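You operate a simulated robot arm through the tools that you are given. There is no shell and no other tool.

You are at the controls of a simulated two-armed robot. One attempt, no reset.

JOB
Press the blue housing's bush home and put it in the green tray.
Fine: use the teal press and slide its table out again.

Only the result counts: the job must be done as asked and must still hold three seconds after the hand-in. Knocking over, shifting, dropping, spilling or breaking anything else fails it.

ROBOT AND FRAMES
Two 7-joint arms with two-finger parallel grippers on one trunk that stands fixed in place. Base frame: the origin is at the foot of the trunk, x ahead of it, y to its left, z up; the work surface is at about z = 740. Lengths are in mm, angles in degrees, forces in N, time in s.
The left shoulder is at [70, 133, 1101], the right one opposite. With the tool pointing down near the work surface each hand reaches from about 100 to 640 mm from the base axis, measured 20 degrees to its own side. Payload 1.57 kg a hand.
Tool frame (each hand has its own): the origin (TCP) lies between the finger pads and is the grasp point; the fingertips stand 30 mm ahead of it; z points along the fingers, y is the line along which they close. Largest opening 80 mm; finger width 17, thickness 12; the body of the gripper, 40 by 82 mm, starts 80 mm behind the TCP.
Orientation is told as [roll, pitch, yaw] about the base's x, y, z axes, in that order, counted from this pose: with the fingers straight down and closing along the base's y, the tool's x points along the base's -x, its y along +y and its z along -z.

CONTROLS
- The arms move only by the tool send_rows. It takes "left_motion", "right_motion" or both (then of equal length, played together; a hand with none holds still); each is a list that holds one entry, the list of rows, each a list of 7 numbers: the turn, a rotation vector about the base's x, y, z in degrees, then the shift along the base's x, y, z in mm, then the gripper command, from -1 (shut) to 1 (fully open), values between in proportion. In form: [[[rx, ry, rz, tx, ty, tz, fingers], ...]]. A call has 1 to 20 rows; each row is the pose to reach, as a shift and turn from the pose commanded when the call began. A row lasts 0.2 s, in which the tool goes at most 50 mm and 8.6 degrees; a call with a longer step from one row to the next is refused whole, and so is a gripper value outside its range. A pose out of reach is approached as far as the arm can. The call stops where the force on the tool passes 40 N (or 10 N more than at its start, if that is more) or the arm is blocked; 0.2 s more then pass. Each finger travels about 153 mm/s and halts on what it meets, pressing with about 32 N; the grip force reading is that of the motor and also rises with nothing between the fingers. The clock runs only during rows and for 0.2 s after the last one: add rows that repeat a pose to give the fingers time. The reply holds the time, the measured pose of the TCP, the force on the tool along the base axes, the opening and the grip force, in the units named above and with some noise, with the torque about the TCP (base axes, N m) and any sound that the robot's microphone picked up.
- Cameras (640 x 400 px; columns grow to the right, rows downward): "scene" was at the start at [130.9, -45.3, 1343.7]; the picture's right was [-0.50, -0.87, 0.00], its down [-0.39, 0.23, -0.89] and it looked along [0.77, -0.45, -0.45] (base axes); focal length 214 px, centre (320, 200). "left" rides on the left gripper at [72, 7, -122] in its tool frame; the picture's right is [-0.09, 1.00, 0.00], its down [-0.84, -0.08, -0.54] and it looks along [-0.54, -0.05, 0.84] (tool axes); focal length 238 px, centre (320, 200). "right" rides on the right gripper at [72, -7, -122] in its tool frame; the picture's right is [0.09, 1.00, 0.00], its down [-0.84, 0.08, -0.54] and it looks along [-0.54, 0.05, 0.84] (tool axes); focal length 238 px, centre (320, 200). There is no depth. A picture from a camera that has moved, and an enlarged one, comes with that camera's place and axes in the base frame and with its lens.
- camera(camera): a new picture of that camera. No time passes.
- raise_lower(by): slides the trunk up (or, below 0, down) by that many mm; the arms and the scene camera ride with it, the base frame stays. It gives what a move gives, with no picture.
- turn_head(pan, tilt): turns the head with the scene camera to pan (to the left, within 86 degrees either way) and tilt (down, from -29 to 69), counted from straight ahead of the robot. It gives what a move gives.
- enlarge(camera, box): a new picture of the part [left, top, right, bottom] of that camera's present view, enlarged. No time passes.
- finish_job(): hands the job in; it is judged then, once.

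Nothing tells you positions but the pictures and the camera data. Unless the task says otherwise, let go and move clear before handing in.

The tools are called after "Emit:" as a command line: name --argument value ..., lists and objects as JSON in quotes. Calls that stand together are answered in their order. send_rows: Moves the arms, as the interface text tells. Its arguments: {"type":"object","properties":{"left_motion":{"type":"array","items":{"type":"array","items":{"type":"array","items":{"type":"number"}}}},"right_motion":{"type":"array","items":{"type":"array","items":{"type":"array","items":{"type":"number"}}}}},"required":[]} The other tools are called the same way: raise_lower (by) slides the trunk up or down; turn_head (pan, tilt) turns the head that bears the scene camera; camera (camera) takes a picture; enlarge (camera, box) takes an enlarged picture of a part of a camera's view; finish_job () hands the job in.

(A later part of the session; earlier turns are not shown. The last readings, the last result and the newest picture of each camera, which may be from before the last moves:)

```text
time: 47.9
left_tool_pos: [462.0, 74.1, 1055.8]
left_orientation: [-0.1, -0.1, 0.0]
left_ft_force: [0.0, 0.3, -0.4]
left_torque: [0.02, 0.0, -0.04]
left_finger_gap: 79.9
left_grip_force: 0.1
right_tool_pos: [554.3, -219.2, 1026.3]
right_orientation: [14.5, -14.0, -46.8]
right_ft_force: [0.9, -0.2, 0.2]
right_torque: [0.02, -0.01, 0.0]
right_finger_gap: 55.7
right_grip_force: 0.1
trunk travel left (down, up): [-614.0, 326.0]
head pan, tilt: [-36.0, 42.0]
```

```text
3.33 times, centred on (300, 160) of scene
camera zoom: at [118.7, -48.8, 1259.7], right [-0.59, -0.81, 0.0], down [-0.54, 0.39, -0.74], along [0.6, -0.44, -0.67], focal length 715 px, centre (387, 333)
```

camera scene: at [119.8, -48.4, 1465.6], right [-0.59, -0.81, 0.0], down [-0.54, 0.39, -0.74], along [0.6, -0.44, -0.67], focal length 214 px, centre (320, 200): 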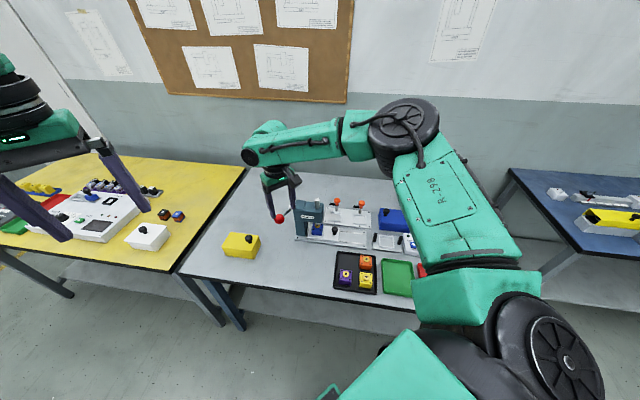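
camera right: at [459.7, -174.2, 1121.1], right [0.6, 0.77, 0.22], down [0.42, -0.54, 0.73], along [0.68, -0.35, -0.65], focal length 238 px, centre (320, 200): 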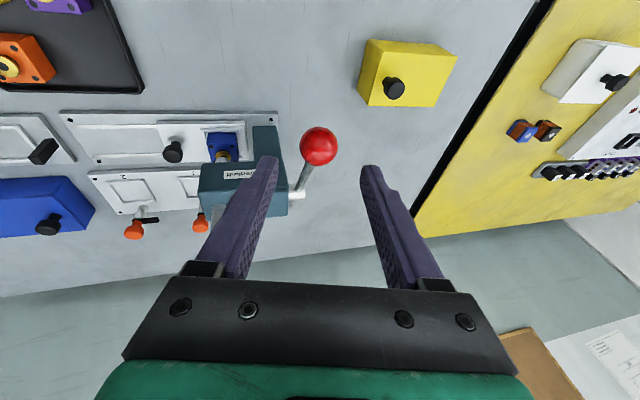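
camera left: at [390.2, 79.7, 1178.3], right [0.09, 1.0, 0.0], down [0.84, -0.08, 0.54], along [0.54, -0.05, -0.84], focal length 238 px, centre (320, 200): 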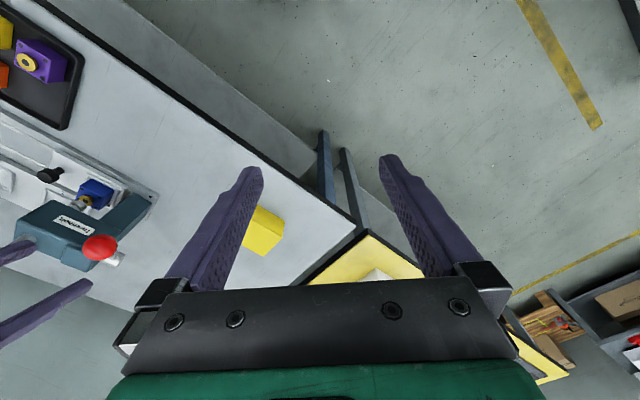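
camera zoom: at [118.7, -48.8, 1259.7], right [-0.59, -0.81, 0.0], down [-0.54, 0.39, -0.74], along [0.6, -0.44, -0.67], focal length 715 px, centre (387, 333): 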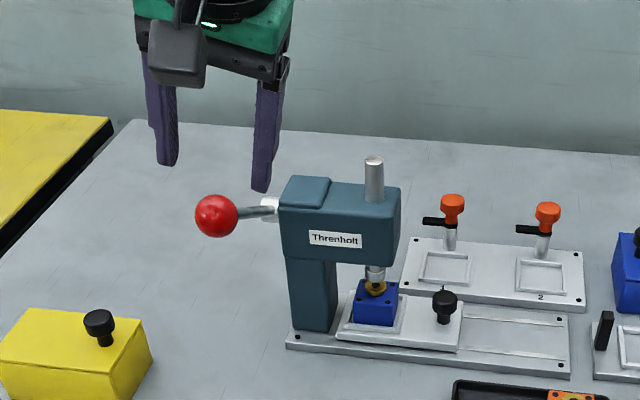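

The tilted pose reaches well and the ball is centred between the fingers. I move 75 mm along the fingers onto the ball, then close.

Emit:
send_rows --right_motion '[[[0, 0, 0, 8.3, -0.3, -23.6, 0.4], [0, 0, 0, 16.6, -0.5, -47, 0.4], [0, 0, 0, 22, -0.8, -62, 0.4], [0, 0, 0, 24.9, -0.8, -70.8, 0.4], [0, 0, 0, 24.9, -0.8, -70.8, 0.4]]]'

Emit:
enlarge --camera "right" --box '[220, 110, 420, 260]'

Emit:
enlarge --camera "scene" --box '[230, 120, 330, 195]'

```text
time: 49.1
left_tool_pos: [462.8, 73.8, 1056.1]
left_orientation: [0.0, 0.0, 0.0]
left_ft_force: [0.0, 0.1, -0.1]
left_torque: [-0.01, 0.01, -0.01]
left_finger_gap: 80.0
left_grip_force: 0.0
right_tool_pos: [580.0, -220.8, 957.5]
right_orientation: [14.4, -14.0, -46.8]
right_ft_force: [0.4, -0.9, 0.0]
right_torque: [0.02, 0.04, -0.02]
right_finger_gap: 56.0
right_grip_force: 0.1
trunk travel left (down, up): [-614.0, 326.0]
head pan, tilt: [-36.0, 42.0]
```

```text
2.67 times, centred on (320, 185) of right
camera zoom: at [486.0, -174.1, 1052.6], right [0.6, 0.77, 0.22], down [0.42, -0.54, 0.73], along [0.68, -0.35, -0.65], focal length 636 px, centre (320, 240)
```

zoom: 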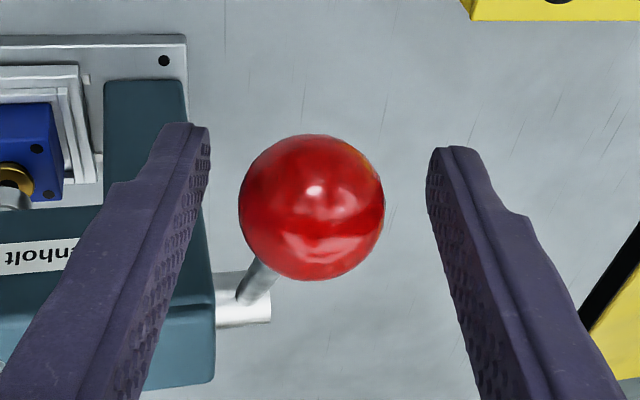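

```text
5.33 times, centred on (280, 158) of scene
camera zoom: at [119.1, -48.6, 1259.7], right [-0.59, -0.81, 0.0], down [-0.54, 0.39, -0.74], along [0.6, -0.44, -0.67], focal length 1144 px, centre (533, 427)
```

zoom: 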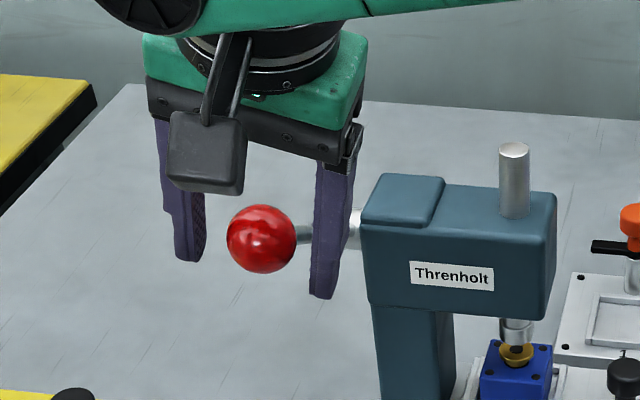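

Emit:
send_rows --right_motion '[[[0, 0, 0, -1.0, -1.0, -0.4, 0.2], [0, 0, 0, -1.0, -1.0, -0.4, 0.0], [0, 0, 0, -1.0, -1.0, -0.4, -0.2], [0, 0, 0, -1.0, -1.0, -0.4, -0.4], [0, 0, 0, -1.0, -1.0, -0.4, -0.4], [0, 0, 0, -1.0, -1.0, -0.4, -0.4]]]'

Emit:
enlarge --camera "right" --box '[220, 110, 420, 260]'

```text
time: 50.5
left_tool_pos: [463.2, 74.3, 1056.4]
left_orientation: [0.0, 0.0, 0.0]
left_ft_force: [-0.3, -0.2, -0.5]
left_torque: [-0.02, 0.0, -0.02]
left_finger_gap: 80.1
left_grip_force: 0.1
right_tool_pos: [579.7, -222.1, 956.7]
right_orientation: [14.5, -13.9, -46.7]
right_ft_force: [0.0, -0.2, -0.5]
right_torque: [-0.01, -0.02, 0.04]
right_finger_gap: 33.2
right_grip_force: 41.6
trunk travel left (down, up): [-614.0, 326.0]
head pan, tilt: [-36.0, 42.0]
```

```text
2.67 times, centred on (320, 185) of right
camera zoom: at [485.1, -175.7, 1052.3], right [0.6, 0.77, 0.22], down [0.42, -0.54, 0.73], along [0.68, -0.35, -0.65], focal length 636 px, centre (320, 240)
```

zoom: 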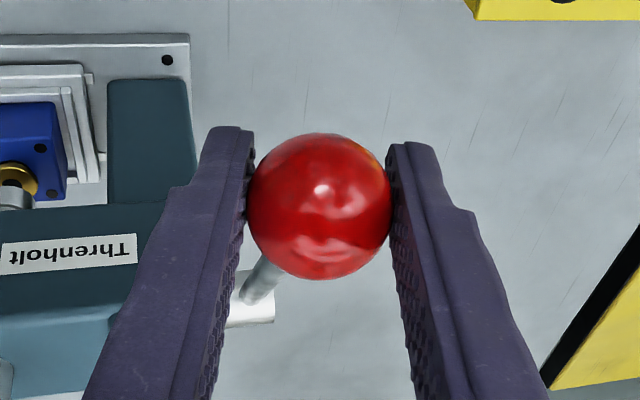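

The ball is held firmly. I start pulling the lever down along its arc, about 10° first, watching the forces.

Emit:
send_rows --right_motion '[[[0, 0, 0, -1.5, 1.5, -4, -0.4], [0, 0, 0, -2.9, 2.9, -7.8, -0.4], [0, 0, 0, -4.1, 4.1, -11.3, -0.4], [0, 0, 0, -5.2, 5.2, -14.8, -0.4], [0, 0, 0, -6.2, 6.2, -18.4, -0.4], [0, 0, 0, -7.2, 7.2, -22, -0.4], [0, 0, 0, -7.2, 7.2, -22, -0.4]]]'

Emit:
enlarge --camera "scene" --box '[240, 120, 360, 210]'

```text
time: 52.1
left_tool_pos: [463.2, 74.1, 1055.3]
left_orientation: [0.0, 0.0, 0.0]
left_ft_force: [0.0, 0.9, -0.1]
left_torque: [0.01, 0.0, 0.0]
left_finger_gap: 80.2
left_grip_force: 0.1
right_tool_pos: [572.1, -214.3, 935.0]
right_orientation: [14.5, -14.1, -46.8]
right_ft_force: [5.3, -1.4, 8.9]
right_torque: [-0.77, -0.87, -0.22]
right_finger_gap: 32.9
right_grip_force: 40.8
trunk travel left (down, up): [-614.0, 326.0]
head pan, tilt: [-36.0, 42.0]
```

```text
4.44 times, centred on (300, 165) of scene
camera zoom: at [118.7, -48.0, 1259.8], right [-0.59, -0.81, 0.0], down [-0.54, 0.39, -0.74], along [0.6, -0.44, -0.67], focal length 953 px, centre (409, 356)
```

zoom: 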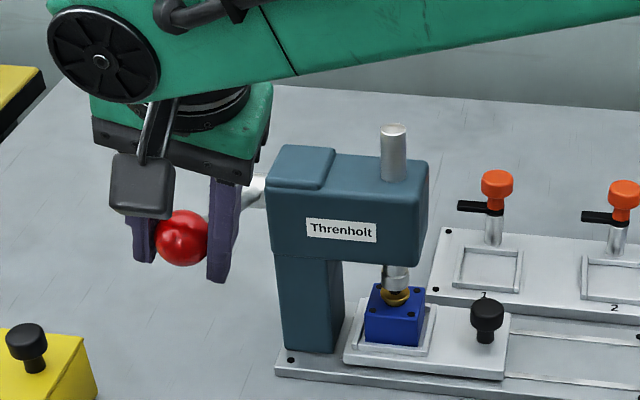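

The lever follows and the ram comes down with only about 10 N. I continue another 10° along the arc.

Emit:
send_rows --right_motion '[[[0, 0, 0, -0.7, 0.7, -3, -0.4], [0, 0, 0, -1.4, 1.4, -6.1, -0.4], [0, 0, 0, -2.1, 2.1, -9.2, -0.4], [0, 0, 0, -2.8, 2.8, -12.3, -0.4], [0, 0, 0, -3.8, 3.8, -18.6, -0.4], [0, 0, 0, -4.7, 4.7, -24.9, -0.4], [0, 0, 0, -4.7, 4.7, -24.9, -0.4]]]'

Emit:
enlarge --camera "scene" --box '[240, 120, 360, 210]'

Emit:
enlarge --camera "scene" --box '[308, 172, 348, 197]'

```text
time: 53.7
left_tool_pos: [462.7, 76.6, 1056.3]
left_orientation: [-0.1, 0.0, 0.0]
left_ft_force: [-0.3, -0.1, 0.3]
left_torque: [0.0, 0.0, -0.01]
left_finger_gap: 80.2
left_grip_force: 0.1
right_tool_pos: [567.5, -209.1, 910.4]
right_orientation: [14.5, -14.0, -46.8]
right_ft_force: [3.8, 6.0, 9.5]
right_torque: [-0.64, -0.84, -0.09]
right_finger_gap: 33.1
right_grip_force: 41.0
trunk travel left (down, up): [-614.0, 326.0]
head pan, tilt: [-36.0, 42.0]
```

```text
4.44 times, centred on (300, 165) of scene
camera zoom: at [118.2, -46.1, 1259.9], right [-0.59, -0.81, 0.0], down [-0.54, 0.39, -0.74], along [0.6, -0.44, -0.67], focal length 953 px, centre (409, 356)
```

zoom: 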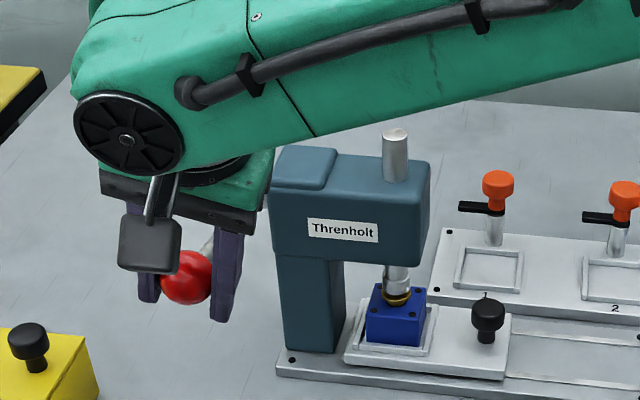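

```text
16.00 times, centred on (328, 184) of scene
camera zoom: at [118.2, -46.1, 1259.9], right [-0.59, -0.81, 0.0], down [-0.54, 0.39, -0.74], along [0.6, -0.44, -0.67], focal length 3432 px, centre (192, 448)
```

zoom: 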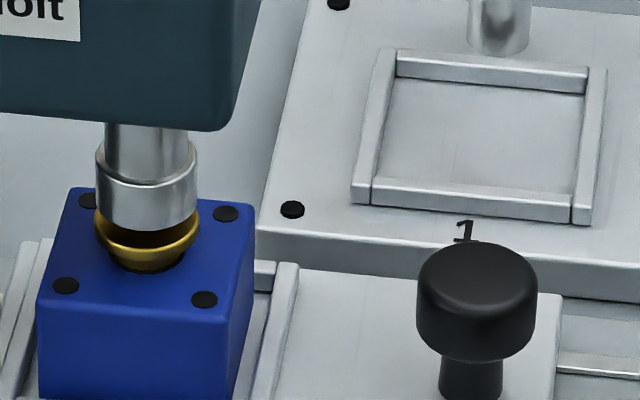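

The ram is aligned and just about to touch the bush. I continue slowly, 10° more.

Emit:
send_rows --right_motion '[[[0, 0, 0, -0.4, 0.4, -3.2, -0.4], [0, 0, 0, -0.7, 0.7, -6.4, -0.4], [0, 0, 0, -0.9, 0.9, -9.6, -0.4], [0, 0, 0, -1.1, 1.1, -12.8, -0.4], [0, 0, 0, -1.3, 1.3, -16, -0.4], [0, 0, 0, -1.5, 1.5, -19.2, -0.4], [0, 0, 0, -1.5, 1.5, -22.5, -0.4], [0, 0, 0, -1.6, 1.6, -25.7, -0.4], [0, 0, 0, -1.6, 1.6, -25.7, -0.4]]]'

Emit:
enlarge --camera "scene" --box '[308, 172, 348, 197]'

```text
time: 55.7
left_tool_pos: [462.0, 76.0, 1056.9]
left_orientation: [-0.1, -0.1, 0.0]
left_ft_force: [-0.2, 0.4, -0.5]
left_torque: [0.01, 0.02, 0.01]
left_finger_gap: 79.9
left_grip_force: 0.1
right_tool_pos: [564.6, -206.3, 884.2]
right_orientation: [14.6, -14.2, -46.8]
right_ft_force: [3.4, 7.6, 11.1]
right_torque: [-0.65, -0.86, -0.17]
right_finger_gap: 33.1
right_grip_force: 41.1
trunk travel left (down, up): [-614.0, 326.0]
head pan, tilt: [-36.0, 42.0]
```

```text
16.00 times, centred on (328, 184) of scene
camera zoom: at [117.9, -45.8, 1259.9], right [-0.59, -0.81, 0.0], down [-0.54, 0.39, -0.74], along [0.6, -0.44, -0.67], focal length 3432 px, centre (192, 448)
```

zoom: 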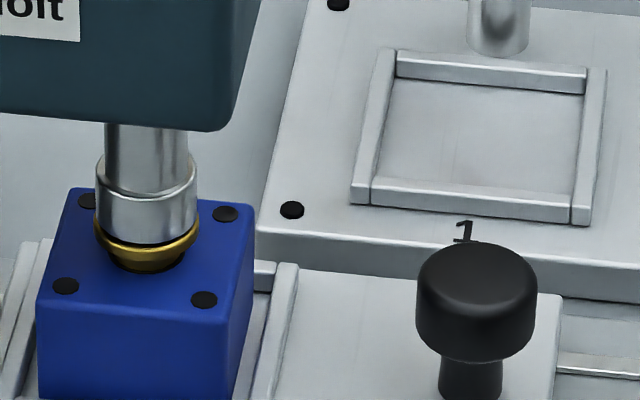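

The ram touches the bush now. I keep on pulling another 10° slowly so the bush starts going in.

Emit:
send_rows --right_motion '[[[0, 0, 0, 0.2, 0.2, -3.2, -0.4], [0, 0, 0, 0.5, 0.3, -6.5, -0.4], [0, 0, 0, 0.6, 0.2, -9.7, -0.4], [0, 0, 0, 0.8, 0.0, -12.9, -0.4], [0, 0, 0, 1.0, -0.2, -16.1, -0.4], [0, 0, 0, 1.3, -0.5, -19.3, -0.4], [0, 0, 0, 1.6, -0.8, -22.5, -0.4], [0, 0, 0, 2.0, -1.2, -25.7, -0.4], [0, 0, 0, 2.0, -1.2, -25.7, -0.4]]]'

Emit:
enlarge --camera "scene" --box '[308, 172, 348, 197]'

Emit:
enlarge --camera "scene" --box '[220, 110, 380, 220]'

```text
time: 57.7
left_tool_pos: [459.6, 76.3, 1057.9]
left_orientation: [-0.2, -0.2, 0.0]
left_ft_force: [1.2, 0.4, -0.6]
left_torque: [0.0, -0.03, -0.03]
left_finger_gap: 80.3
left_grip_force: 0.0
right_tool_pos: [566.0, -207.4, 860.5]
right_orientation: [14.6, -14.3, -46.7]
right_ft_force: [-0.9, 9.2, 16.9]
right_torque: [-0.58, -0.81, -0.14]
right_finger_gap: 33.3
right_grip_force: 40.9
trunk travel left (down, up): [-614.0, 326.0]
head pan, tilt: [-36.0, 42.0]
```

```text
16.00 times, centred on (328, 184) of scene
camera zoom: at [115.3, -44.8, 1260.3], right [-0.59, -0.81, 0.0], down [-0.54, 0.39, -0.75], along [0.6, -0.44, -0.67], focal length 3432 px, centre (192, 448)
```

zoom: 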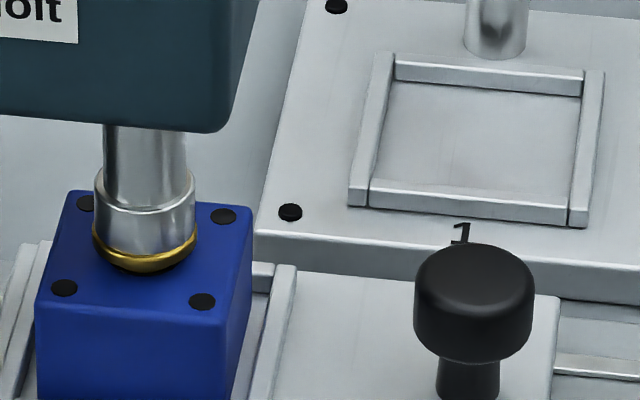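

```text
3.64 times, centred on (300, 165) of scene
camera zoom: at [115.3, -44.8, 1260.3], right [-0.59, -0.81, 0.0], down [-0.54, 0.39, -0.75], along [0.6, -0.44, -0.67], focal length 780 px, centre (393, 327)
```

zoom: 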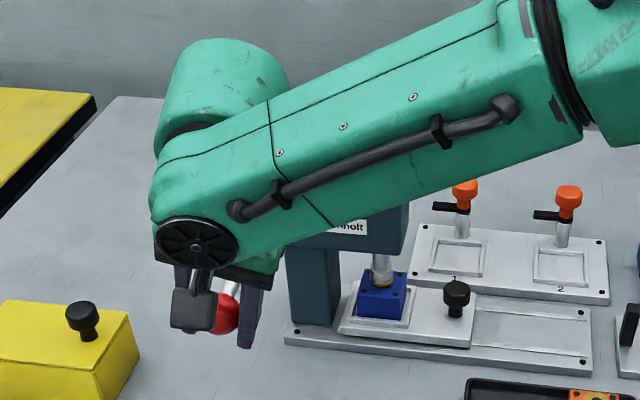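

The bush is moving into the housing at about 17 N. I continue the stroke.

Emit:
send_rows --right_motion '[[[0, 0, 0, 0.3, 0.0, -3.1, -0.4], [0, 0, 0, 0.9, -0.3, -6.3, -0.4], [0, 0, 0, 1.3, -0.7, -9.4, -0.4], [0, 0, 0, 1.8, -1.2, -12.6, -0.4], [0, 0, 0, 2.4, -1.8, -15.7, -0.4], [0, 0, 0, 3.1, -2.5, -18.8, -0.4], [0, 0, 0, 3.8, -3.2, -21.9, -0.4], [0, 0, 0, 4.5, -3.9, -24.9, -0.4], [0, 0, 0, 4.5, -3.9, -24.9, -0.4]]]'

Emit:
enlarge --camera "scene" --box '[308, 172, 348, 197]'

```text
time: 59.7
left_tool_pos: [459.4, 78.3, 1057.6]
left_orientation: [-0.3, -0.2, 0.0]
left_ft_force: [0.5, -0.1, 0.6]
left_torque: [0.0, -0.02, 0.02]
left_finger_gap: 80.1
left_grip_force: 0.0
right_tool_pos: [569.0, -208.4, 835.0]
right_orientation: [14.5, -14.3, -46.7]
right_ft_force: [-5.3, 13.7, 14.4]
right_torque: [-0.66, -0.68, -0.1]
right_finger_gap: 33.1
right_grip_force: 41.3
trunk travel left (down, up): [-614.0, 326.0]
head pan, tilt: [-36.0, 42.0]
```

```text
16.00 times, centred on (328, 184) of scene
camera zoom: at [114.8, -44.0, 1260.3], right [-0.59, -0.81, 0.0], down [-0.54, 0.39, -0.75], along [0.6, -0.44, -0.67], focal length 3432 px, centre (192, 448)
```

zoom: 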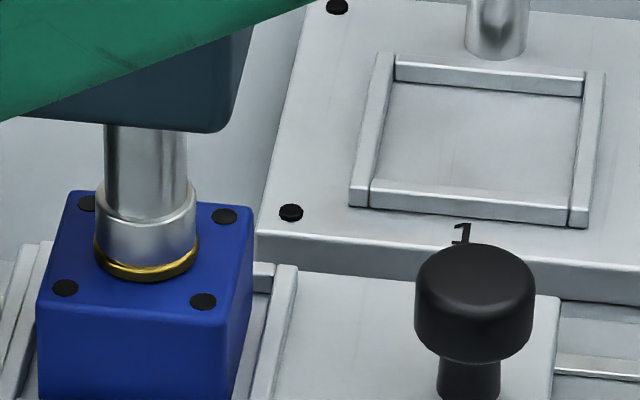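

The bush is almost flush. I continue in smaller steps and ease the sideways load a bit.

Emit:
send_rows --right_motion '[[[0, 0, 0, -1.0, 1.0, -2.5, -0.4], [0, 0, 0, -1.6, 1.6, -5, -0.4], [0, 0, 0, -1.6, 1.6, -7.5, -0.4], [0, 0, 0, -1.4, 1.4, -10, -0.4], [0, 0, 0, -1.2, 1.2, -12.5, -0.4], [0, 0, 0, -1.2, 1.2, -12.5, -0.4]]]'

Emit:
enlarge --camera "scene" --box '[308, 172, 348, 197]'

```text
time: 61.1
left_tool_pos: [461.4, 74.8, 1056.2]
left_orientation: [-0.1, -0.1, 0.1]
left_ft_force: [-0.5, -0.4, 0.2]
left_torque: [0.02, 0.02, -0.04]
left_finger_gap: 80.3
left_grip_force: 0.0
right_tool_pos: [570.6, -211.0, 824.3]
right_orientation: [14.9, -14.4, -46.9]
right_ft_force: [14.6, -0.3, 27.9]
right_torque: [-0.12, -0.01, -0.17]
right_finger_gap: 33.4
right_grip_force: 41.1
trunk travel left (down, up): [-614.0, 326.0]
head pan, tilt: [-36.0, 42.0]
```

```text
16.00 times, centred on (328, 184) of scene
camera zoom: at [117.6, -46.7, 1260.1], right [-0.59, -0.81, 0.0], down [-0.54, 0.39, -0.74], along [0.6, -0.44, -0.67], focal length 3432 px, centre (192, 448)
```

zoom: 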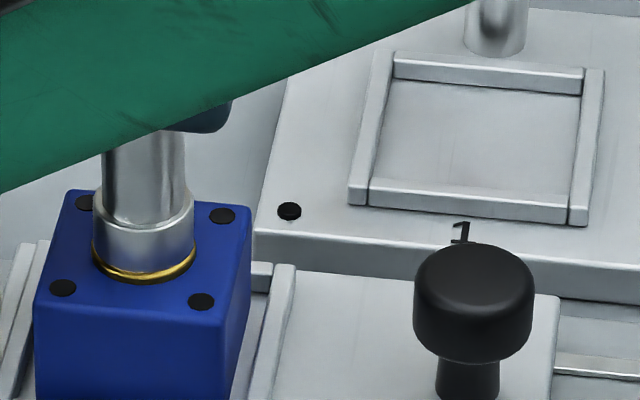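

The force has risen to about 28 N, so the bush may be reaching home. I push a little further and compare.

Emit:
send_rows --right_motion '[[[0, 0, 0, 0, 0, -1.5, -0.4], [0, 0, 0, 0.3, -0.3, -3, -0.4], [0, 0, 0, 0.6, -0.6, -4.5, -0.4], [0, 0, 0, 0.9, -0.9, -6, -0.4], [0, 0, 0, 0.9, -0.9, -6, -0.4]]]'

Emit:
enlarge --camera "scene" --box '[308, 172, 348, 197]'

```text
time: 61.9
left_tool_pos: [457.4, 74.0, 1056.9]
left_orientation: [0.0, -0.3, -0.1]
left_ft_force: [-0.8, -0.8, -0.4]
left_torque: [0.02, 0.01, -0.02]
left_finger_gap: 80.2
left_grip_force: 0.0
right_tool_pos: [571.0, -211.2, 823.7]
right_orientation: [15.2, -14.6, -47.0]
right_ft_force: [-8.9, 2.4, 13.2]
right_torque: [0.02, -0.02, 0.0]
right_finger_gap: 33.4
right_grip_force: 41.4
trunk travel left (down, up): [-614.0, 326.0]
head pan, tilt: [-36.0, 42.0]
stopped in row 3 (right hand): the force on the tool passed its limit at 42 N (the readings are from after the stop); the commanded pose is now the measured one
```

```text
16.00 times, centred on (328, 184) of scene
camera zoom: at [114.0, -47.4, 1259.7], right [-0.59, -0.81, 0.0], down [-0.54, 0.39, -0.75], along [0.6, -0.44, -0.67], focal length 3432 px, centre (192, 448)
```

zoom: 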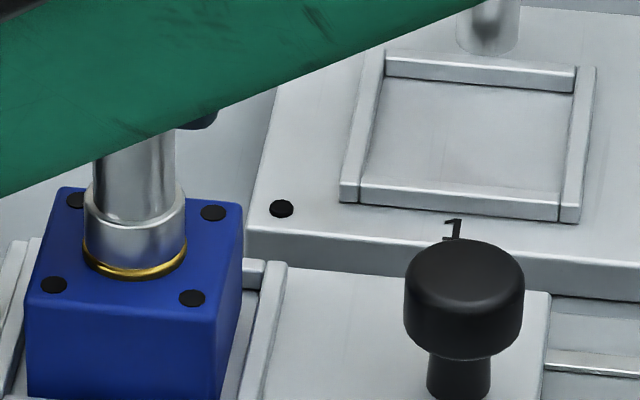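

The lever stopped moving at 42 N with the flange flush on the housing, so the bush seems home. I now bring the lever back up along its arc.

Emit:
send_rows --right_motion '[[[0, 0, 0, -1.9, 1.9, 8, -0.4], [0, 0, 0, -3.5, 3.5, 16.3, -0.4], [0, 0, 0, -4.8, 4.8, 25, -0.4], [0, 0, 0, -5.8, 5.8, 34.3, -0.4], [0, 0, 0, -6.4, 6.4, 43, -0.4], [0, 0, 0, -6.6, 6.6, 52.3, -0.4], [0, 0, 0, -6.4, 6.4, 61, -0.4], [0, 0, 0, -5.8, 5.8, 70.3, -0.4], [0, 0, 0, -4.9, 4.9, 79, -0.4], [0, 0, 0, -3.5, 3.5, 88.3, -0.4], [0, 0, 0, -3.5, 3.5, 88.3, -0.4]]]'

Emit:
enlarge --camera "scene" --box '[308, 172, 348, 197]'

```text
time: 64.3
left_tool_pos: [462.3, 72.0, 1056.5]
left_orientation: [0.1, 0.0, 0.0]
left_ft_force: [0.4, 0.2, 0.7]
left_torque: [-0.02, -0.01, -0.02]
left_finger_gap: 80.1
left_grip_force: 0.0
right_tool_pos: [569.7, -209.9, 909.8]
right_orientation: [15.1, -14.3, -47.1]
right_ft_force: [-6.2, -3.6, -3.4]
right_torque: [0.71, 0.6, 0.02]
right_finger_gap: 33.0
right_grip_force: 41.1
trunk travel left (down, up): [-614.0, 326.0]
head pan, tilt: [-36.0, 42.0]
```

```text
16.00 times, centred on (328, 184) of scene
camera zoom: at [118.1, -50.0, 1259.7], right [-0.59, -0.81, 0.0], down [-0.54, 0.39, -0.74], along [0.6, -0.44, -0.67], focal length 3432 px, centre (192, 448)
```

zoom: 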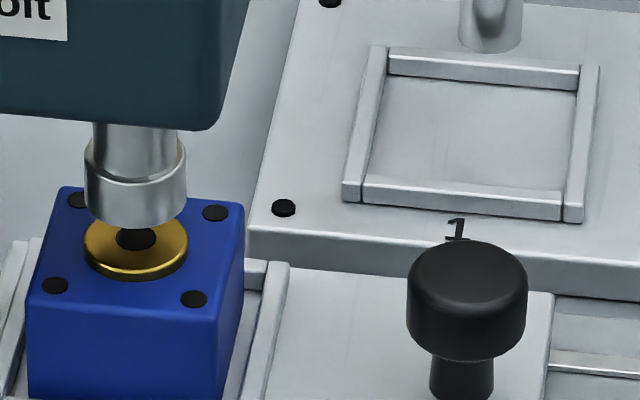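

The bush flange now lies flush on the housing. I lift the lever the rest of the way to its starting height.

Emit:
send_rows --right_motion '[[[0, 0, 0, 1.7, -1.7, 8.7, -0.4], [0, 0, 0, 3.9, -3.9, 18, -0.4], [0, 0, 0, 6.2, -6.2, 25.7, -0.4], [0, 0, 0, 8.7, -8.7, 33, -0.4], [0, 0, 0, 11.0, -11.0, 39.5, -0.4], [0, 0, 0, 12.6, -12.6, 43, -0.4], [0, 0, 0, 12.6, -12.6, 43, -0.4]]]'

Emit:
enlarge --camera "scene" --box '[220, 110, 380, 220]'

Emit:
enlarge --camera "right" --box '[160, 80, 420, 260]'

```text
time: 65.9
left_tool_pos: [461.5, 72.8, 1056.0]
left_orientation: [0.1, -0.2, 0.0]
left_ft_force: [0.2, -0.2, -0.2]
left_torque: [0.01, 0.0, -0.04]
left_finger_gap: 80.1
left_grip_force: 0.2
right_tool_pos: [580.8, -223.2, 952.3]
right_orientation: [15.0, -14.3, -46.9]
right_ft_force: [-11.5, -2.4, -7.0]
right_torque: [0.41, 0.33, -0.02]
right_finger_gap: 33.4
right_grip_force: 41.3
trunk travel left (down, up): [-614.0, 326.0]
head pan, tilt: [-36.0, 42.0]
```

```text
3.64 times, centred on (300, 165) of scene
camera zoom: at [117.4, -50.1, 1259.7], right [-0.59, -0.81, 0.0], down [-0.54, 0.39, -0.74], along [0.6, -0.44, -0.67], focal length 780 px, centre (393, 327)
```

zoom: 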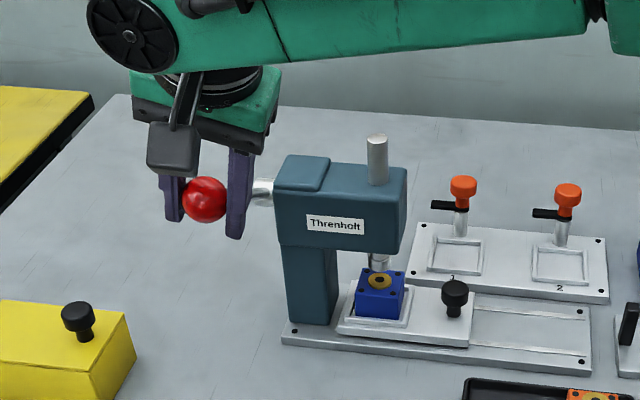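

```text
2.22 times, centred on (290, 170) of right
camera zoom: at [486.9, -176.9, 1046.7], right [0.6, 0.77, 0.23], down [0.41, -0.54, 0.73], along [0.69, -0.34, -0.64], focal length 530 px, centre (387, 267)
```

zoom: 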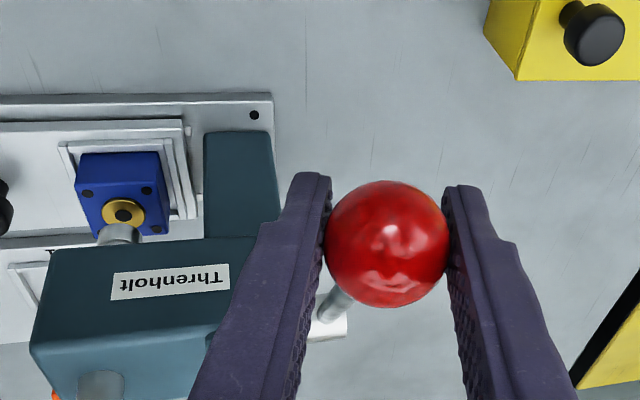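

The lever is about 4 mm short of its start height, so I nudge it up a bit and relieve the side load before letting go.

Emit:
send_rows --right_motion '[[[0, 0, 0, -0.8, -1.0, 1.5, -0.4], [0, 0, 0, -0.6, -1.9, 3.5, -0.4], [0, 0, 0, -0.6, -1.9, 3.5, -0.4]]]'

```text
time: 66.7
left_tool_pos: [464.1, 74.3, 1055.4]
left_orientation: [0.0, 0.1, 0.0]
left_ft_force: [-0.2, -0.6, -0.2]
left_torque: [-0.01, -0.01, 0.02]
left_finger_gap: 80.0
left_grip_force: 0.0
right_tool_pos: [582.6, -223.0, 952.6]
right_orientation: [14.7, -14.0, -46.6]
right_ft_force: [-13.7, 5.4, -25.0]
right_torque: [-0.2, -0.45, 0.18]
right_finger_gap: 33.2
right_grip_force: 41.6
trunk travel left (down, up): [-614.0, 326.0]
head pan, tilt: [-36.0, 42.0]
```

The lever is against its upper stop now. I unload and open the fingers, then back out along the finger direction.

Emit:
send_rows --right_motion '[[[0, 0, 0, -0.8, 0.5, -2.5, -0.4], [0, 0, 0, -0.8, 0.5, -2.5, -0.4], [0, 0, 0, -0.8, 0.5, -2.5, -0.1], [0, 0, 0, -0.8, 0.5, -2.5, 0.2], [0, 0, 0, -0.8, 0.5, -2.5, 0.45], [0, 0, 0, -0.8, 0.5, -2.5, 0.45]]]'

Emit:
enlarge --camera "right" --box '[160, 80, 420, 260]'

```text
time: 68.1
left_tool_pos: [462.8, 73.4, 1056.0]
left_orientation: [0.0, 0.0, 0.0]
left_ft_force: [0.8, 0.5, 0.2]
left_torque: [-0.02, 0.01, 0.0]
left_finger_gap: 79.8
left_grip_force: 0.1
right_tool_pos: [581.4, -222.8, 952.4]
right_orientation: [14.9, -14.4, -46.9]
right_ft_force: [0.2, 0.0, 0.0]
right_torque: [-0.03, 0.04, 0.02]
right_finger_gap: 57.9
right_grip_force: 0.0
trunk travel left (down, up): [-614.0, 326.0]
head pan, tilt: [-36.0, 42.0]
```

```text
2.22 times, centred on (290, 170) of right
camera zoom: at [486.5, -176.7, 1047.5], right [0.6, 0.77, 0.23], down [0.41, -0.54, 0.73], along [0.69, -0.34, -0.64], focal length 530 px, centre (387, 267)
```

zoom: 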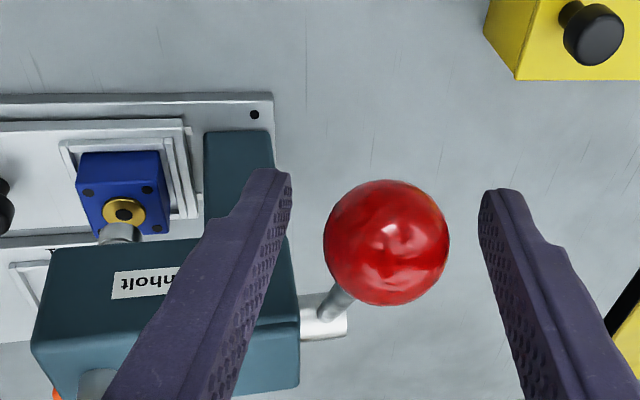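

Released cleanly; the lever stays up. I back out along the fingers and return the hand to straight down while retracting.

Emit:
send_rows --right_motion '[[[0, 0, 0, -8.5, 0, 23.5, 0.45], [0, 0, 0, -17, 0, 47, 0.45], [0, 0, 0, -25.7, 0, 70.5, 0.45], [0, 5, 0, -50, 0, 80, 0.45], [0, 12, 0, -90, -10, 85, 0.45], [0, 20, 0, -120, -40, 75, 0.3], [0, 20, 0, -135, -80, 55, 0.1], [0, 20, 0, -137, -123, 40, 0.1], [0, 20, 0, -137, -123, 40, 0.1]]]'

Emit:
raise_lower --by -34

Emit:
camera --camera "right"

Emit:
camera --camera "scene"

```text
time: 70.1
left_tool_pos: [463.4, 74.8, 1055.8]
left_orientation: [-0.1, -0.1, -0.1]
left_ft_force: [-1.0, 0.9, 0.0]
left_torque: [-0.04, 0.01, 0.0]
left_finger_gap: 79.9
left_grip_force: 0.0
right_tool_pos: [445.7, -345.6, 992.7]
right_orientation: [0.5, -0.4, -45.1]
right_ft_force: [-0.4, 0.8, -0.5]
right_torque: [-0.01, 0.0, -0.01]
right_finger_gap: 43.9
right_grip_force: 0.1
trunk travel left (down, up): [-614.0, 326.0]
head pan, tilt: [-36.0, 42.0]
```

```text
time: 70.9
left_tool_pos: [463.2, 71.9, 1021.4]
left_orientation: [-0.1, 0.0, 0.1]
left_ft_force: [-0.5, 0.6, -1.2]
left_torque: [-0.01, 0.0, 0.01]
left_finger_gap: 80.0
left_grip_force: 0.1
right_tool_pos: [445.6, -346.1, 958.9]
right_orientation: [0.6, -0.3, -45.1]
right_ft_force: [0.5, -0.2, -0.8]
right_torque: [-0.05, 0.02, -0.04]
right_finger_gap: 44.0
right_grip_force: 0.0
trunk travel left (down, up): [-580.0, 360.0]
head pan, tilt: [-36.0, 42.0]
```

```text
taken
camera right: at [388.1, -300.8, 1080.2], right [0.64, 0.77, 0.01], down [0.64, -0.54, 0.55], along [0.43, -0.34, -0.84], focal length 238 px, centre (320, 200)
```

right: 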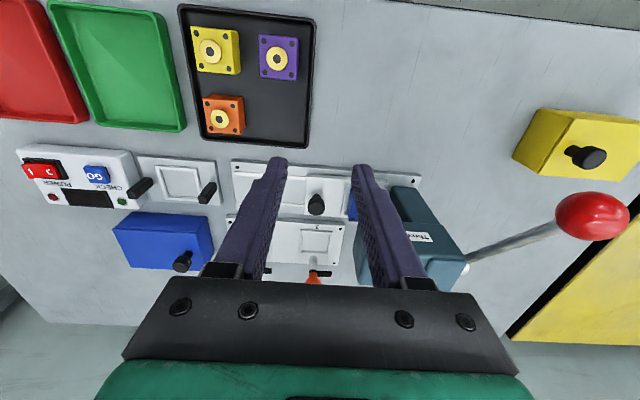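

```text
taken
camera scene: at [118.8, -48.7, 1225.7], right [-0.59, -0.81, 0.0], down [-0.54, 0.39, -0.74], along [0.6, -0.44, -0.67], focal length 214 px, centre (320, 200)
```

scene: 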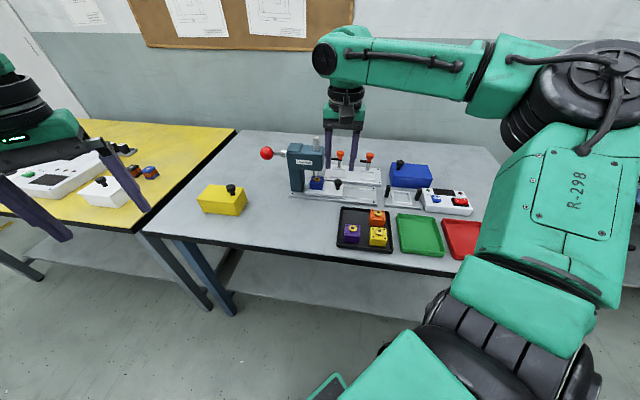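

The arm is back at the knob side. I go above the table's knob (about [541.5, -430.5]) and square up the small tilt error.

Emit:
send_rows --right_motion '[[[-0.2, 0.1, 0, 20, -18, -20, 0.1], [-0.4, 0.3, 0, 45, -40, -45, 0.1], [-0.5, 0.35, 0, 70, -62, -70, 0.1], [-0.5, 0.35, 0, 95.9, -84.4, -79, 0.1], [-0.5, 0.35, 0, 95.9, -84.4, -79, 0.1]]]'

Emit:
enlarge --camera "right" --box '[240, 80, 440, 205]'

Emit:
enlarge --camera "scene" --box '[280, 130, 376, 200]'

```text
time: 72.1
left_tool_pos: [461.6, 72.7, 1022.8]
left_orientation: [0.1, 0.0, 0.1]
left_ft_force: [-0.2, 0.5, 0.6]
left_torque: [-0.01, -0.01, -0.02]
left_finger_gap: 80.0
left_grip_force: 0.0
right_tool_pos: [542.3, -431.3, 879.4]
right_orientation: [0.0, -0.4, -44.9]
right_ft_force: [-0.8, -0.6, -0.5]
right_torque: [0.03, -0.04, -0.01]
right_finger_gap: 44.1
right_grip_force: 0.1
trunk travel left (down, up): [-580.0, 360.0]
head pan, tilt: [-36.0, 42.0]
```

```text
3.20 times, centred on (340, 142) of right
camera zoom: at [486.5, -383.7, 1001.1], right [0.64, 0.77, 0.0], down [0.64, -0.53, 0.55], along [0.42, -0.35, -0.84], focal length 763 px, centre (256, 384)
```

zoom: 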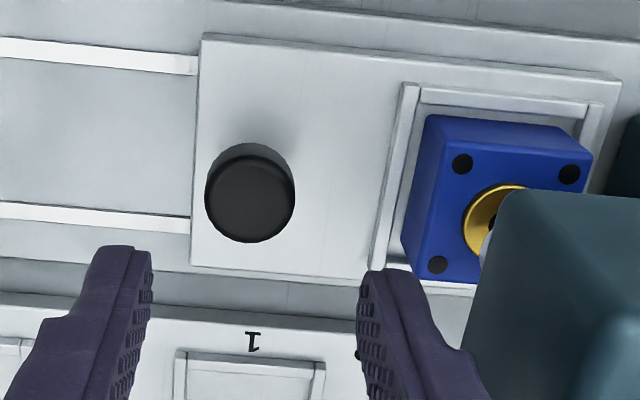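

```text
5.71 times, centred on (328, 165) of scene
camera zoom: at [118.2, -48.6, 1225.8], right [-0.59, -0.81, 0.0], down [-0.54, 0.39, -0.74], along [0.6, -0.44, -0.67], focal length 1226 px, centre (274, 400)
```

zoom: 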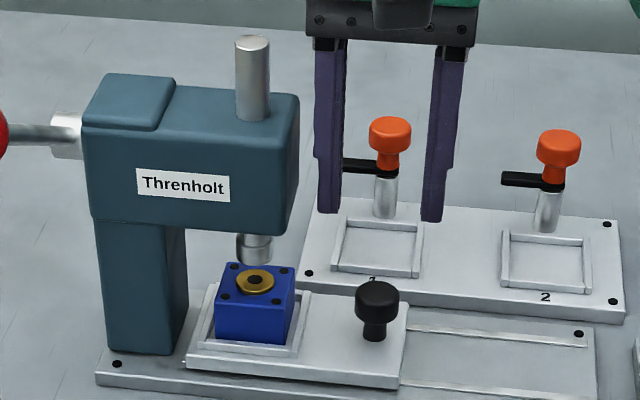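

I'm centred within about 1 mm. I go down around the knob and grip it again.

Emit:
send_rows --right_motion '[[[0, 0.3, 0, -1.2, -0.5, -24, 0.1], [0, 0.3, 0, -1.2, -0.5, -48, 0.1], [0, 0.3, 0, -1.2, -0.5, -64, 0.1], [0, 0.3, 0, -1.2, -0.5, -72, 0.1], [0, 0.3, 0, -1.2, -0.5, -72, -0.2], [0, 0.3, 0, -1.2, -0.5, -72, -0.5], [0, 0.3, 0, -1.2, -0.5, -72, -0.5]]]'

Emit:
enlarge --camera "scene" --box '[280, 130, 376, 200]'

```text
time: 73.7
left_tool_pos: [463.7, 73.2, 1021.7]
left_orientation: [0.0, 0.0, 0.0]
left_ft_force: [-0.9, -0.4, 0.3]
left_torque: [-0.03, -0.01, 0.0]
left_finger_gap: 79.9
left_grip_force: 0.1
right_tool_pos: [542.5, -430.4, 807.6]
right_orientation: [-0.2, -0.2, -44.9]
right_ft_force: [0.1, 1.2, -3.0]
right_torque: [-0.11, -0.43, -0.04]
right_finger_gap: 25.5
right_grip_force: 37.2
trunk travel left (down, up): [-580.0, 360.0]
head pan, tilt: [-36.0, 42.0]
```

```text
5.71 times, centred on (328, 165) of scene
camera zoom: at [119.4, -48.6, 1225.6], right [-0.59, -0.81, 0.0], down [-0.54, 0.39, -0.74], along [0.6, -0.44, -0.67], focal length 1226 px, centre (274, 400)
```

zoom: 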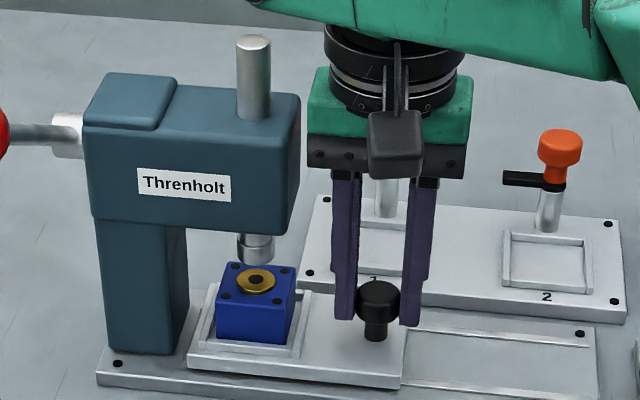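

The knob is gripped. I slide the table back out, first 50 mm.

Emit:
send_rows --right_motion '[[[0, 0, 0, -2.8, -2.8, 0, -0.5], [0, 0, 0, -7.1, -7.1, 0, -0.5], [0, 0, 0, -12.7, -12.7, 0, -0.5], [0, 0, 0, -18.4, -18.4, 0, -0.5], [0, 0, 0, -24, -24, 0, -0.5], [0, 0, 0, -29.7, -29.7, 0, -0.5], [0, 0, 0, -35.4, -35.4, 0, -0.5], [0, 0, 0, -35.4, -35.4, 0, -0.5]]]'

Emit:
enlarge --camera "scene" --box '[280, 130, 408, 220]'

```text
time: 75.5
left_tool_pos: [462.5, 73.3, 1021.8]
left_orientation: [0.0, 0.1, 0.0]
left_ft_force: [0.4, 0.3, 0.2]
left_torque: [0.0, 0.01, 0.0]
left_finger_gap: 80.1
left_grip_force: 0.0
right_tool_pos: [504.8, -467.2, 806.6]
right_orientation: [-0.2, -0.1, -45.0]
right_ft_force: [0.6, -0.1, -1.1]
right_torque: [0.39, 0.38, 0.05]
right_finger_gap: 25.4
right_grip_force: 37.2
trunk travel left (down, up): [-580.0, 360.0]
head pan, tilt: [-36.0, 42.0]
```

```text
4.44 times, centred on (344, 175) of scene
camera zoom: at [119.6, -49.0, 1225.7], right [-0.59, -0.81, 0.0], down [-0.54, 0.39, -0.74], along [0.6, -0.44, -0.67], focal length 953 px, centre (213, 311)
```

zoom: 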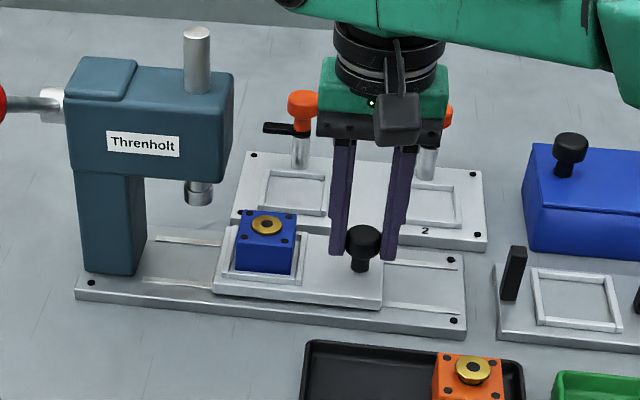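

Emit:
send_rows --right_motion '[[[0, 0, 0, -2.8, -2.8, 0, -0.5], [0, 0, 0, -7.1, -7.1, 0, -0.5], [0, 0, 0, -12.7, -12.7, 0, -0.5], [0, 0, 0, -18.4, -18.4, 0, -0.5], [0, 0, 0, -24, -24, 0, -0.5], [0, 0, 0, -28.5, -28.5, 0, -0.5], [0, 0, 0, -31.8, -31.8, 0, -0.5], [0, 0, 0, -31.8, -31.8, 0, -0.5]]]'

Emit:
enlarge --camera "scene" --box '[280, 130, 408, 220]'

```text
time: 77.3
left_tool_pos: [462.0, 73.8, 1021.9]
left_orientation: [0.0, 0.1, 0.0]
left_ft_force: [-0.5, 0.3, -0.1]
left_torque: [0.04, 0.03, 0.02]
left_finger_gap: 79.9
left_grip_force: 0.2
right_tool_pos: [473.6, -499.2, 808.4]
right_orientation: [-0.3, -0.4, -45.1]
right_ft_force: [-1.8, 1.8, -1.3]
right_torque: [-0.19, -0.31, 0.05]
right_finger_gap: 25.7
right_grip_force: 36.3
trunk travel left (down, up): [-580.0, 360.0]
head pan, tilt: [-36.0, 42.0]
```

```text
4.44 times, centred on (344, 175) of scene
camera zoom: at [118.7, -48.1, 1225.7], right [-0.59, -0.81, 0.0], down [-0.54, 0.39, -0.74], along [0.6, -0.44, -0.67], focal length 953 px, centre (213, 311)
```

zoom: 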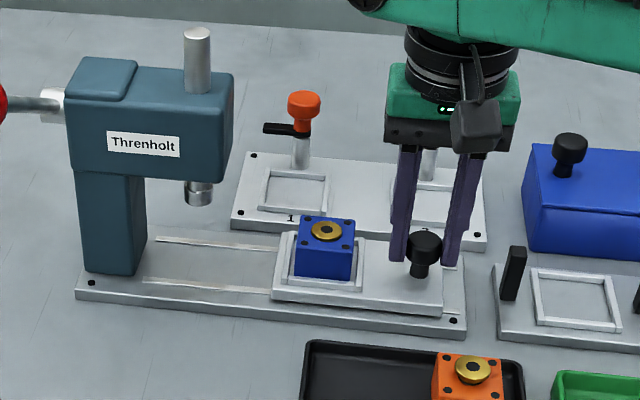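

Emit:
send_rows --right_motion '[[[0, 0, 0, -1.1, -1.1, 0, -0.5], [0, 0, 0, -2.1, -2.1, 0, -0.5], [0, 0, 0, -3.2, -3.2, 0, -0.5], [0, 0, 0, -3.2, -3.2, 0, -0.5]]]'

```text
time: 78.3
left_tool_pos: [462.3, 73.4, 1021.7]
left_orientation: [0.0, 0.1, 0.0]
left_ft_force: [0.3, 0.2, 0.1]
left_torque: [0.01, 0.01, 0.01]
left_finger_gap: 80.0
left_grip_force: 0.0
right_tool_pos: [469.8, -500.9, 807.1]
right_orientation: [-0.2, -0.3, -45.0]
right_ft_force: [-0.7, 3.0, -0.9]
right_torque: [0.11, -0.12, -0.13]
right_finger_gap: 25.4
right_grip_force: 37.3
trunk travel left (down, up): [-580.0, 360.0]
head pan, tilt: [-36.0, 42.0]
```

Emit:
send_rows --right_motion '[[[0, 0, 0, -1.0, -1.0, 0, -0.5], [0, 0, 0, -2.0, -2.0, 0, -0.5], [0, 0, 0, -2.0, -2.0, 0, -0.5]]]'

Emit:
enlarge --camera "scene" --box '[280, 130, 408, 220]'

Emit:
enlarge --camera "right" --box '[220, 80, 420, 205]'

```text
time: 79.1
left_tool_pos: [462.4, 75.6, 1020.1]
left_orientation: [-0.1, 0.0, 0.0]
left_ft_force: [-1.1, -0.1, -0.1]
left_torque: [0.01, 0.02, -0.02]
left_finger_gap: 79.9
left_grip_force: 0.1
right_tool_pos: [470.5, -502.1, 807.0]
right_orientation: [-0.4, -0.3, -44.9]
right_ft_force: [5.4, 13.5, -6.3]
right_torque: [0.06, -0.74, 0.13]
right_finger_gap: 25.5
right_grip_force: 37.1
trunk travel left (down, up): [-580.0, 360.0]
head pan, tilt: [-36.0, 42.0]
```

```text
4.44 times, centred on (344, 175) of scene
camera zoom: at [121.4, -46.5, 1225.5], right [-0.59, -0.81, 0.0], down [-0.54, 0.39, -0.74], along [0.6, -0.44, -0.67], focal length 953 px, centre (213, 311)
```

zoom: 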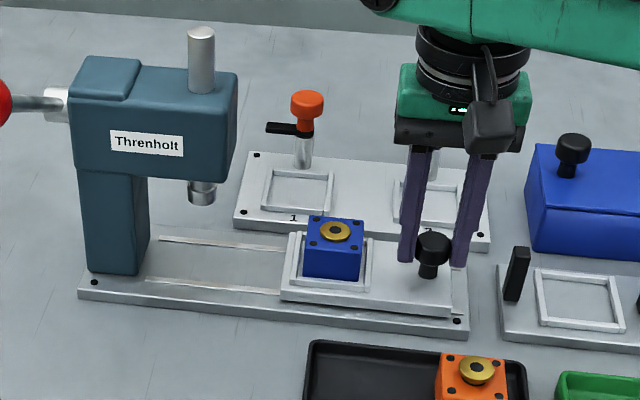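

```text
3.20 times, centred on (320, 142) of right
camera zoom: at [414.4, -454.9, 929.3], right [0.64, 0.77, -0.01], down [0.65, -0.53, 0.55], along [0.42, -0.35, -0.84], focal length 763 px, centre (320, 384)
```

zoom: 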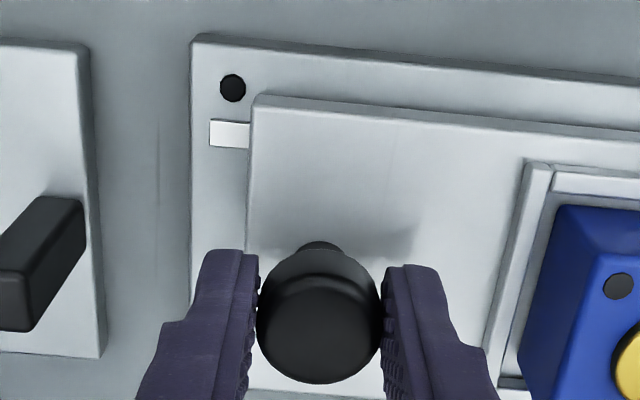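

The table has met its outer stop, just as at the start. I unload, let go of the knob and rise, then look at the housing for regrasping.

Emit:
send_rows --right_motion '[[[0, 0, 0, 0.8, 1.2, 0, -0.5], [0, 0, 0, 0.8, 1.2, 0, -0.2], [0, 0, 0, 0.8, 1.2, 0, 0.1], [0, 0, 0, 0.8, 1.2, 0, 0.1], [0, 0, 0, 0.8, 1.2, 25, 0.1], [0, 0, 0, 0.8, 1.2, 50, 0.2], [0, 0, 0, 0.8, 1.2, 75, 0.3], [0.2, 0.2, 0, 27, 25, 75, 0.3], [0.3, 0.3, 0, 52.5, 49.5, 75, 0.3], [0.3, 0.3, 0, 52.5, 49.5, 75, 0.3]]]'

Emit:
camera --camera "right"

Emit:
enlarge --camera "right" --box '[240, 80, 400, 180]'

Emit:
enlarge --camera "scene" --box '[300, 150, 396, 210]'

```text
time: 81.3
left_tool_pos: [462.7, 73.7, 1022.5]
left_orientation: [0.0, 0.0, 0.0]
left_ft_force: [-0.1, -0.1, -0.7]
left_torque: [0.02, -0.01, -0.02]
left_finger_gap: 79.9
left_grip_force: 0.0
right_tool_pos: [520.7, -454.5, 882.0]
right_orientation: [-0.2, 0.2, -45.0]
right_ft_force: [0.1, 0.3, -0.1]
right_torque: [0.0, -0.03, 0.02]
right_finger_gap: 51.8
right_grip_force: 0.0
trunk travel left (down, up): [-580.0, 360.0]
head pan, tilt: [-36.0, 42.0]
```

```text
taken
camera right: at [465.9, -408.1, 1004.4], right [0.64, 0.77, 0.0], down [0.65, -0.54, 0.54], along [0.41, -0.35, -0.84], focal length 238 px, centre (320, 200)
```

right: 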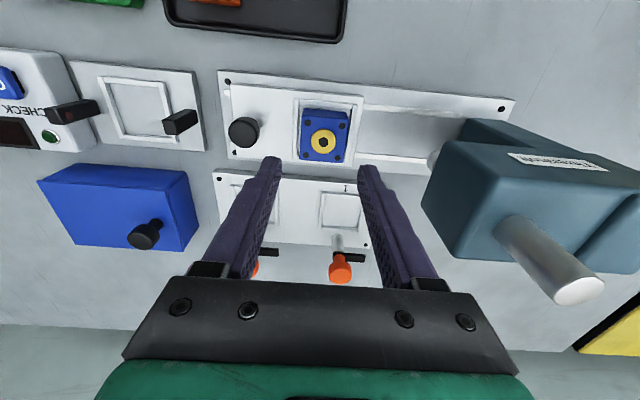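

```text
4.00 times, centred on (320, 130) of right
camera zoom: at [465.9, -408.1, 1004.4], right [0.64, 0.77, 0.0], down [0.65, -0.54, 0.54], along [0.41, -0.35, -0.84], focal length 953 px, centre (320, 480)
```

zoom: 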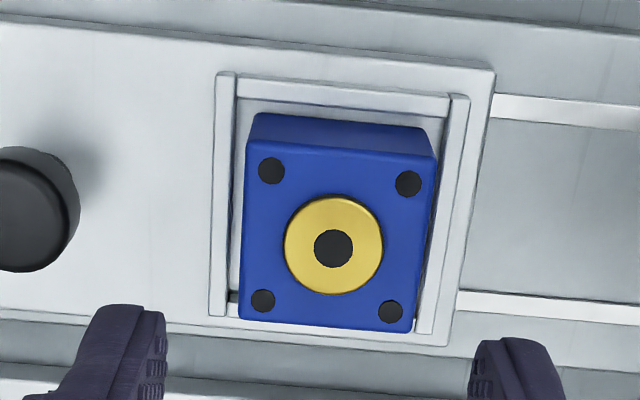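

```text
6.67 times, centred on (348, 180) of scene
camera zoom: at [118.5, -49.3, 1225.7], right [-0.59, -0.81, 0.0], down [-0.54, 0.39, -0.74], along [0.6, -0.44, -0.67], focal length 1430 px, centre (133, 333)
```

zoom: 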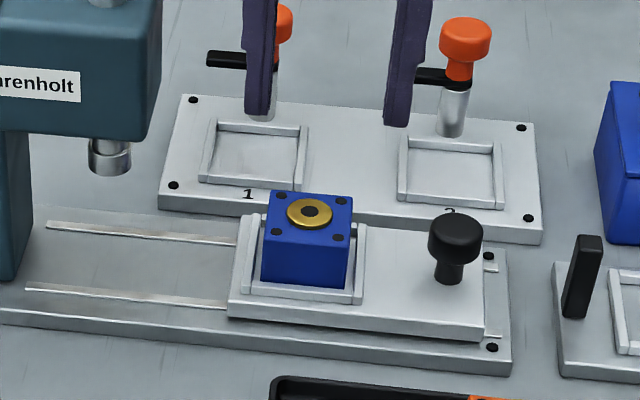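

The bush flange is flush and the table is fully out. I shift the hand by [1.4, 2.8] to centre on the housing, go down, and grip it.

Emit:
send_rows --right_motion '[[[0, 0, 0, 1.4, 2.8, -25, 0.3], [0, 0, 0, 1.4, 2.8, -50, 0.3], [0, 0, 0, 1.4, 2.8, -66, 0.3], [0, 0, 0, 1.4, 2.8, -75, 0.3], [0, 0, 0, 1.4, 2.8, -75, 0.3]]]'

Emit:
enlarge --camera "right" --box '[220, 80, 420, 205]'

Emit:
enlarge --camera "scene" --box '[316, 155, 380, 195]'

```text
time: 82.5
left_tool_pos: [463.2, 72.7, 1021.5]
left_orientation: [0.1, -0.1, 0.0]
left_ft_force: [-0.3, -0.4, -0.2]
left_torque: [0.03, 0.01, 0.02]
left_finger_gap: 79.8
left_grip_force: 0.1
right_tool_pos: [522.3, -452.6, 806.6]
right_orientation: [-0.3, 0.1, -45.0]
right_ft_force: [-0.1, 0.3, 0.2]
right_torque: [0.01, -0.01, 0.03]
right_finger_gap: 52.2
right_grip_force: 0.2
trunk travel left (down, up): [-580.0, 360.0]
head pan, tilt: [-36.0, 42.0]
```

```text
3.20 times, centred on (320, 142) of right
camera zoom: at [467.6, -406.1, 928.8], right [0.64, 0.77, 0.0], down [0.65, -0.54, 0.54], along [0.41, -0.35, -0.84], focal length 763 px, centre (320, 384)
```

zoom: 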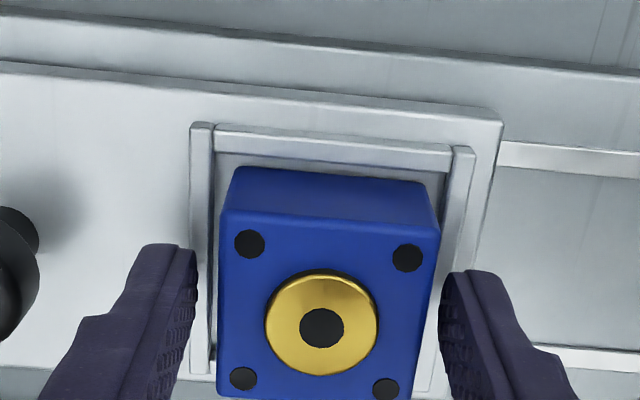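

```text
10.00 times, centred on (348, 175) of scene
camera zoom: at [119.2, -48.5, 1225.7], right [-0.59, -0.81, 0.0], down [-0.54, 0.39, -0.74], along [0.6, -0.44, -0.67], focal length 2145 px, centre (40, 450)
```

zoom: 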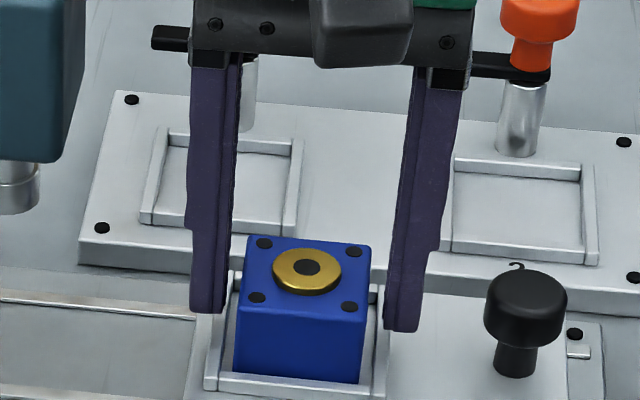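

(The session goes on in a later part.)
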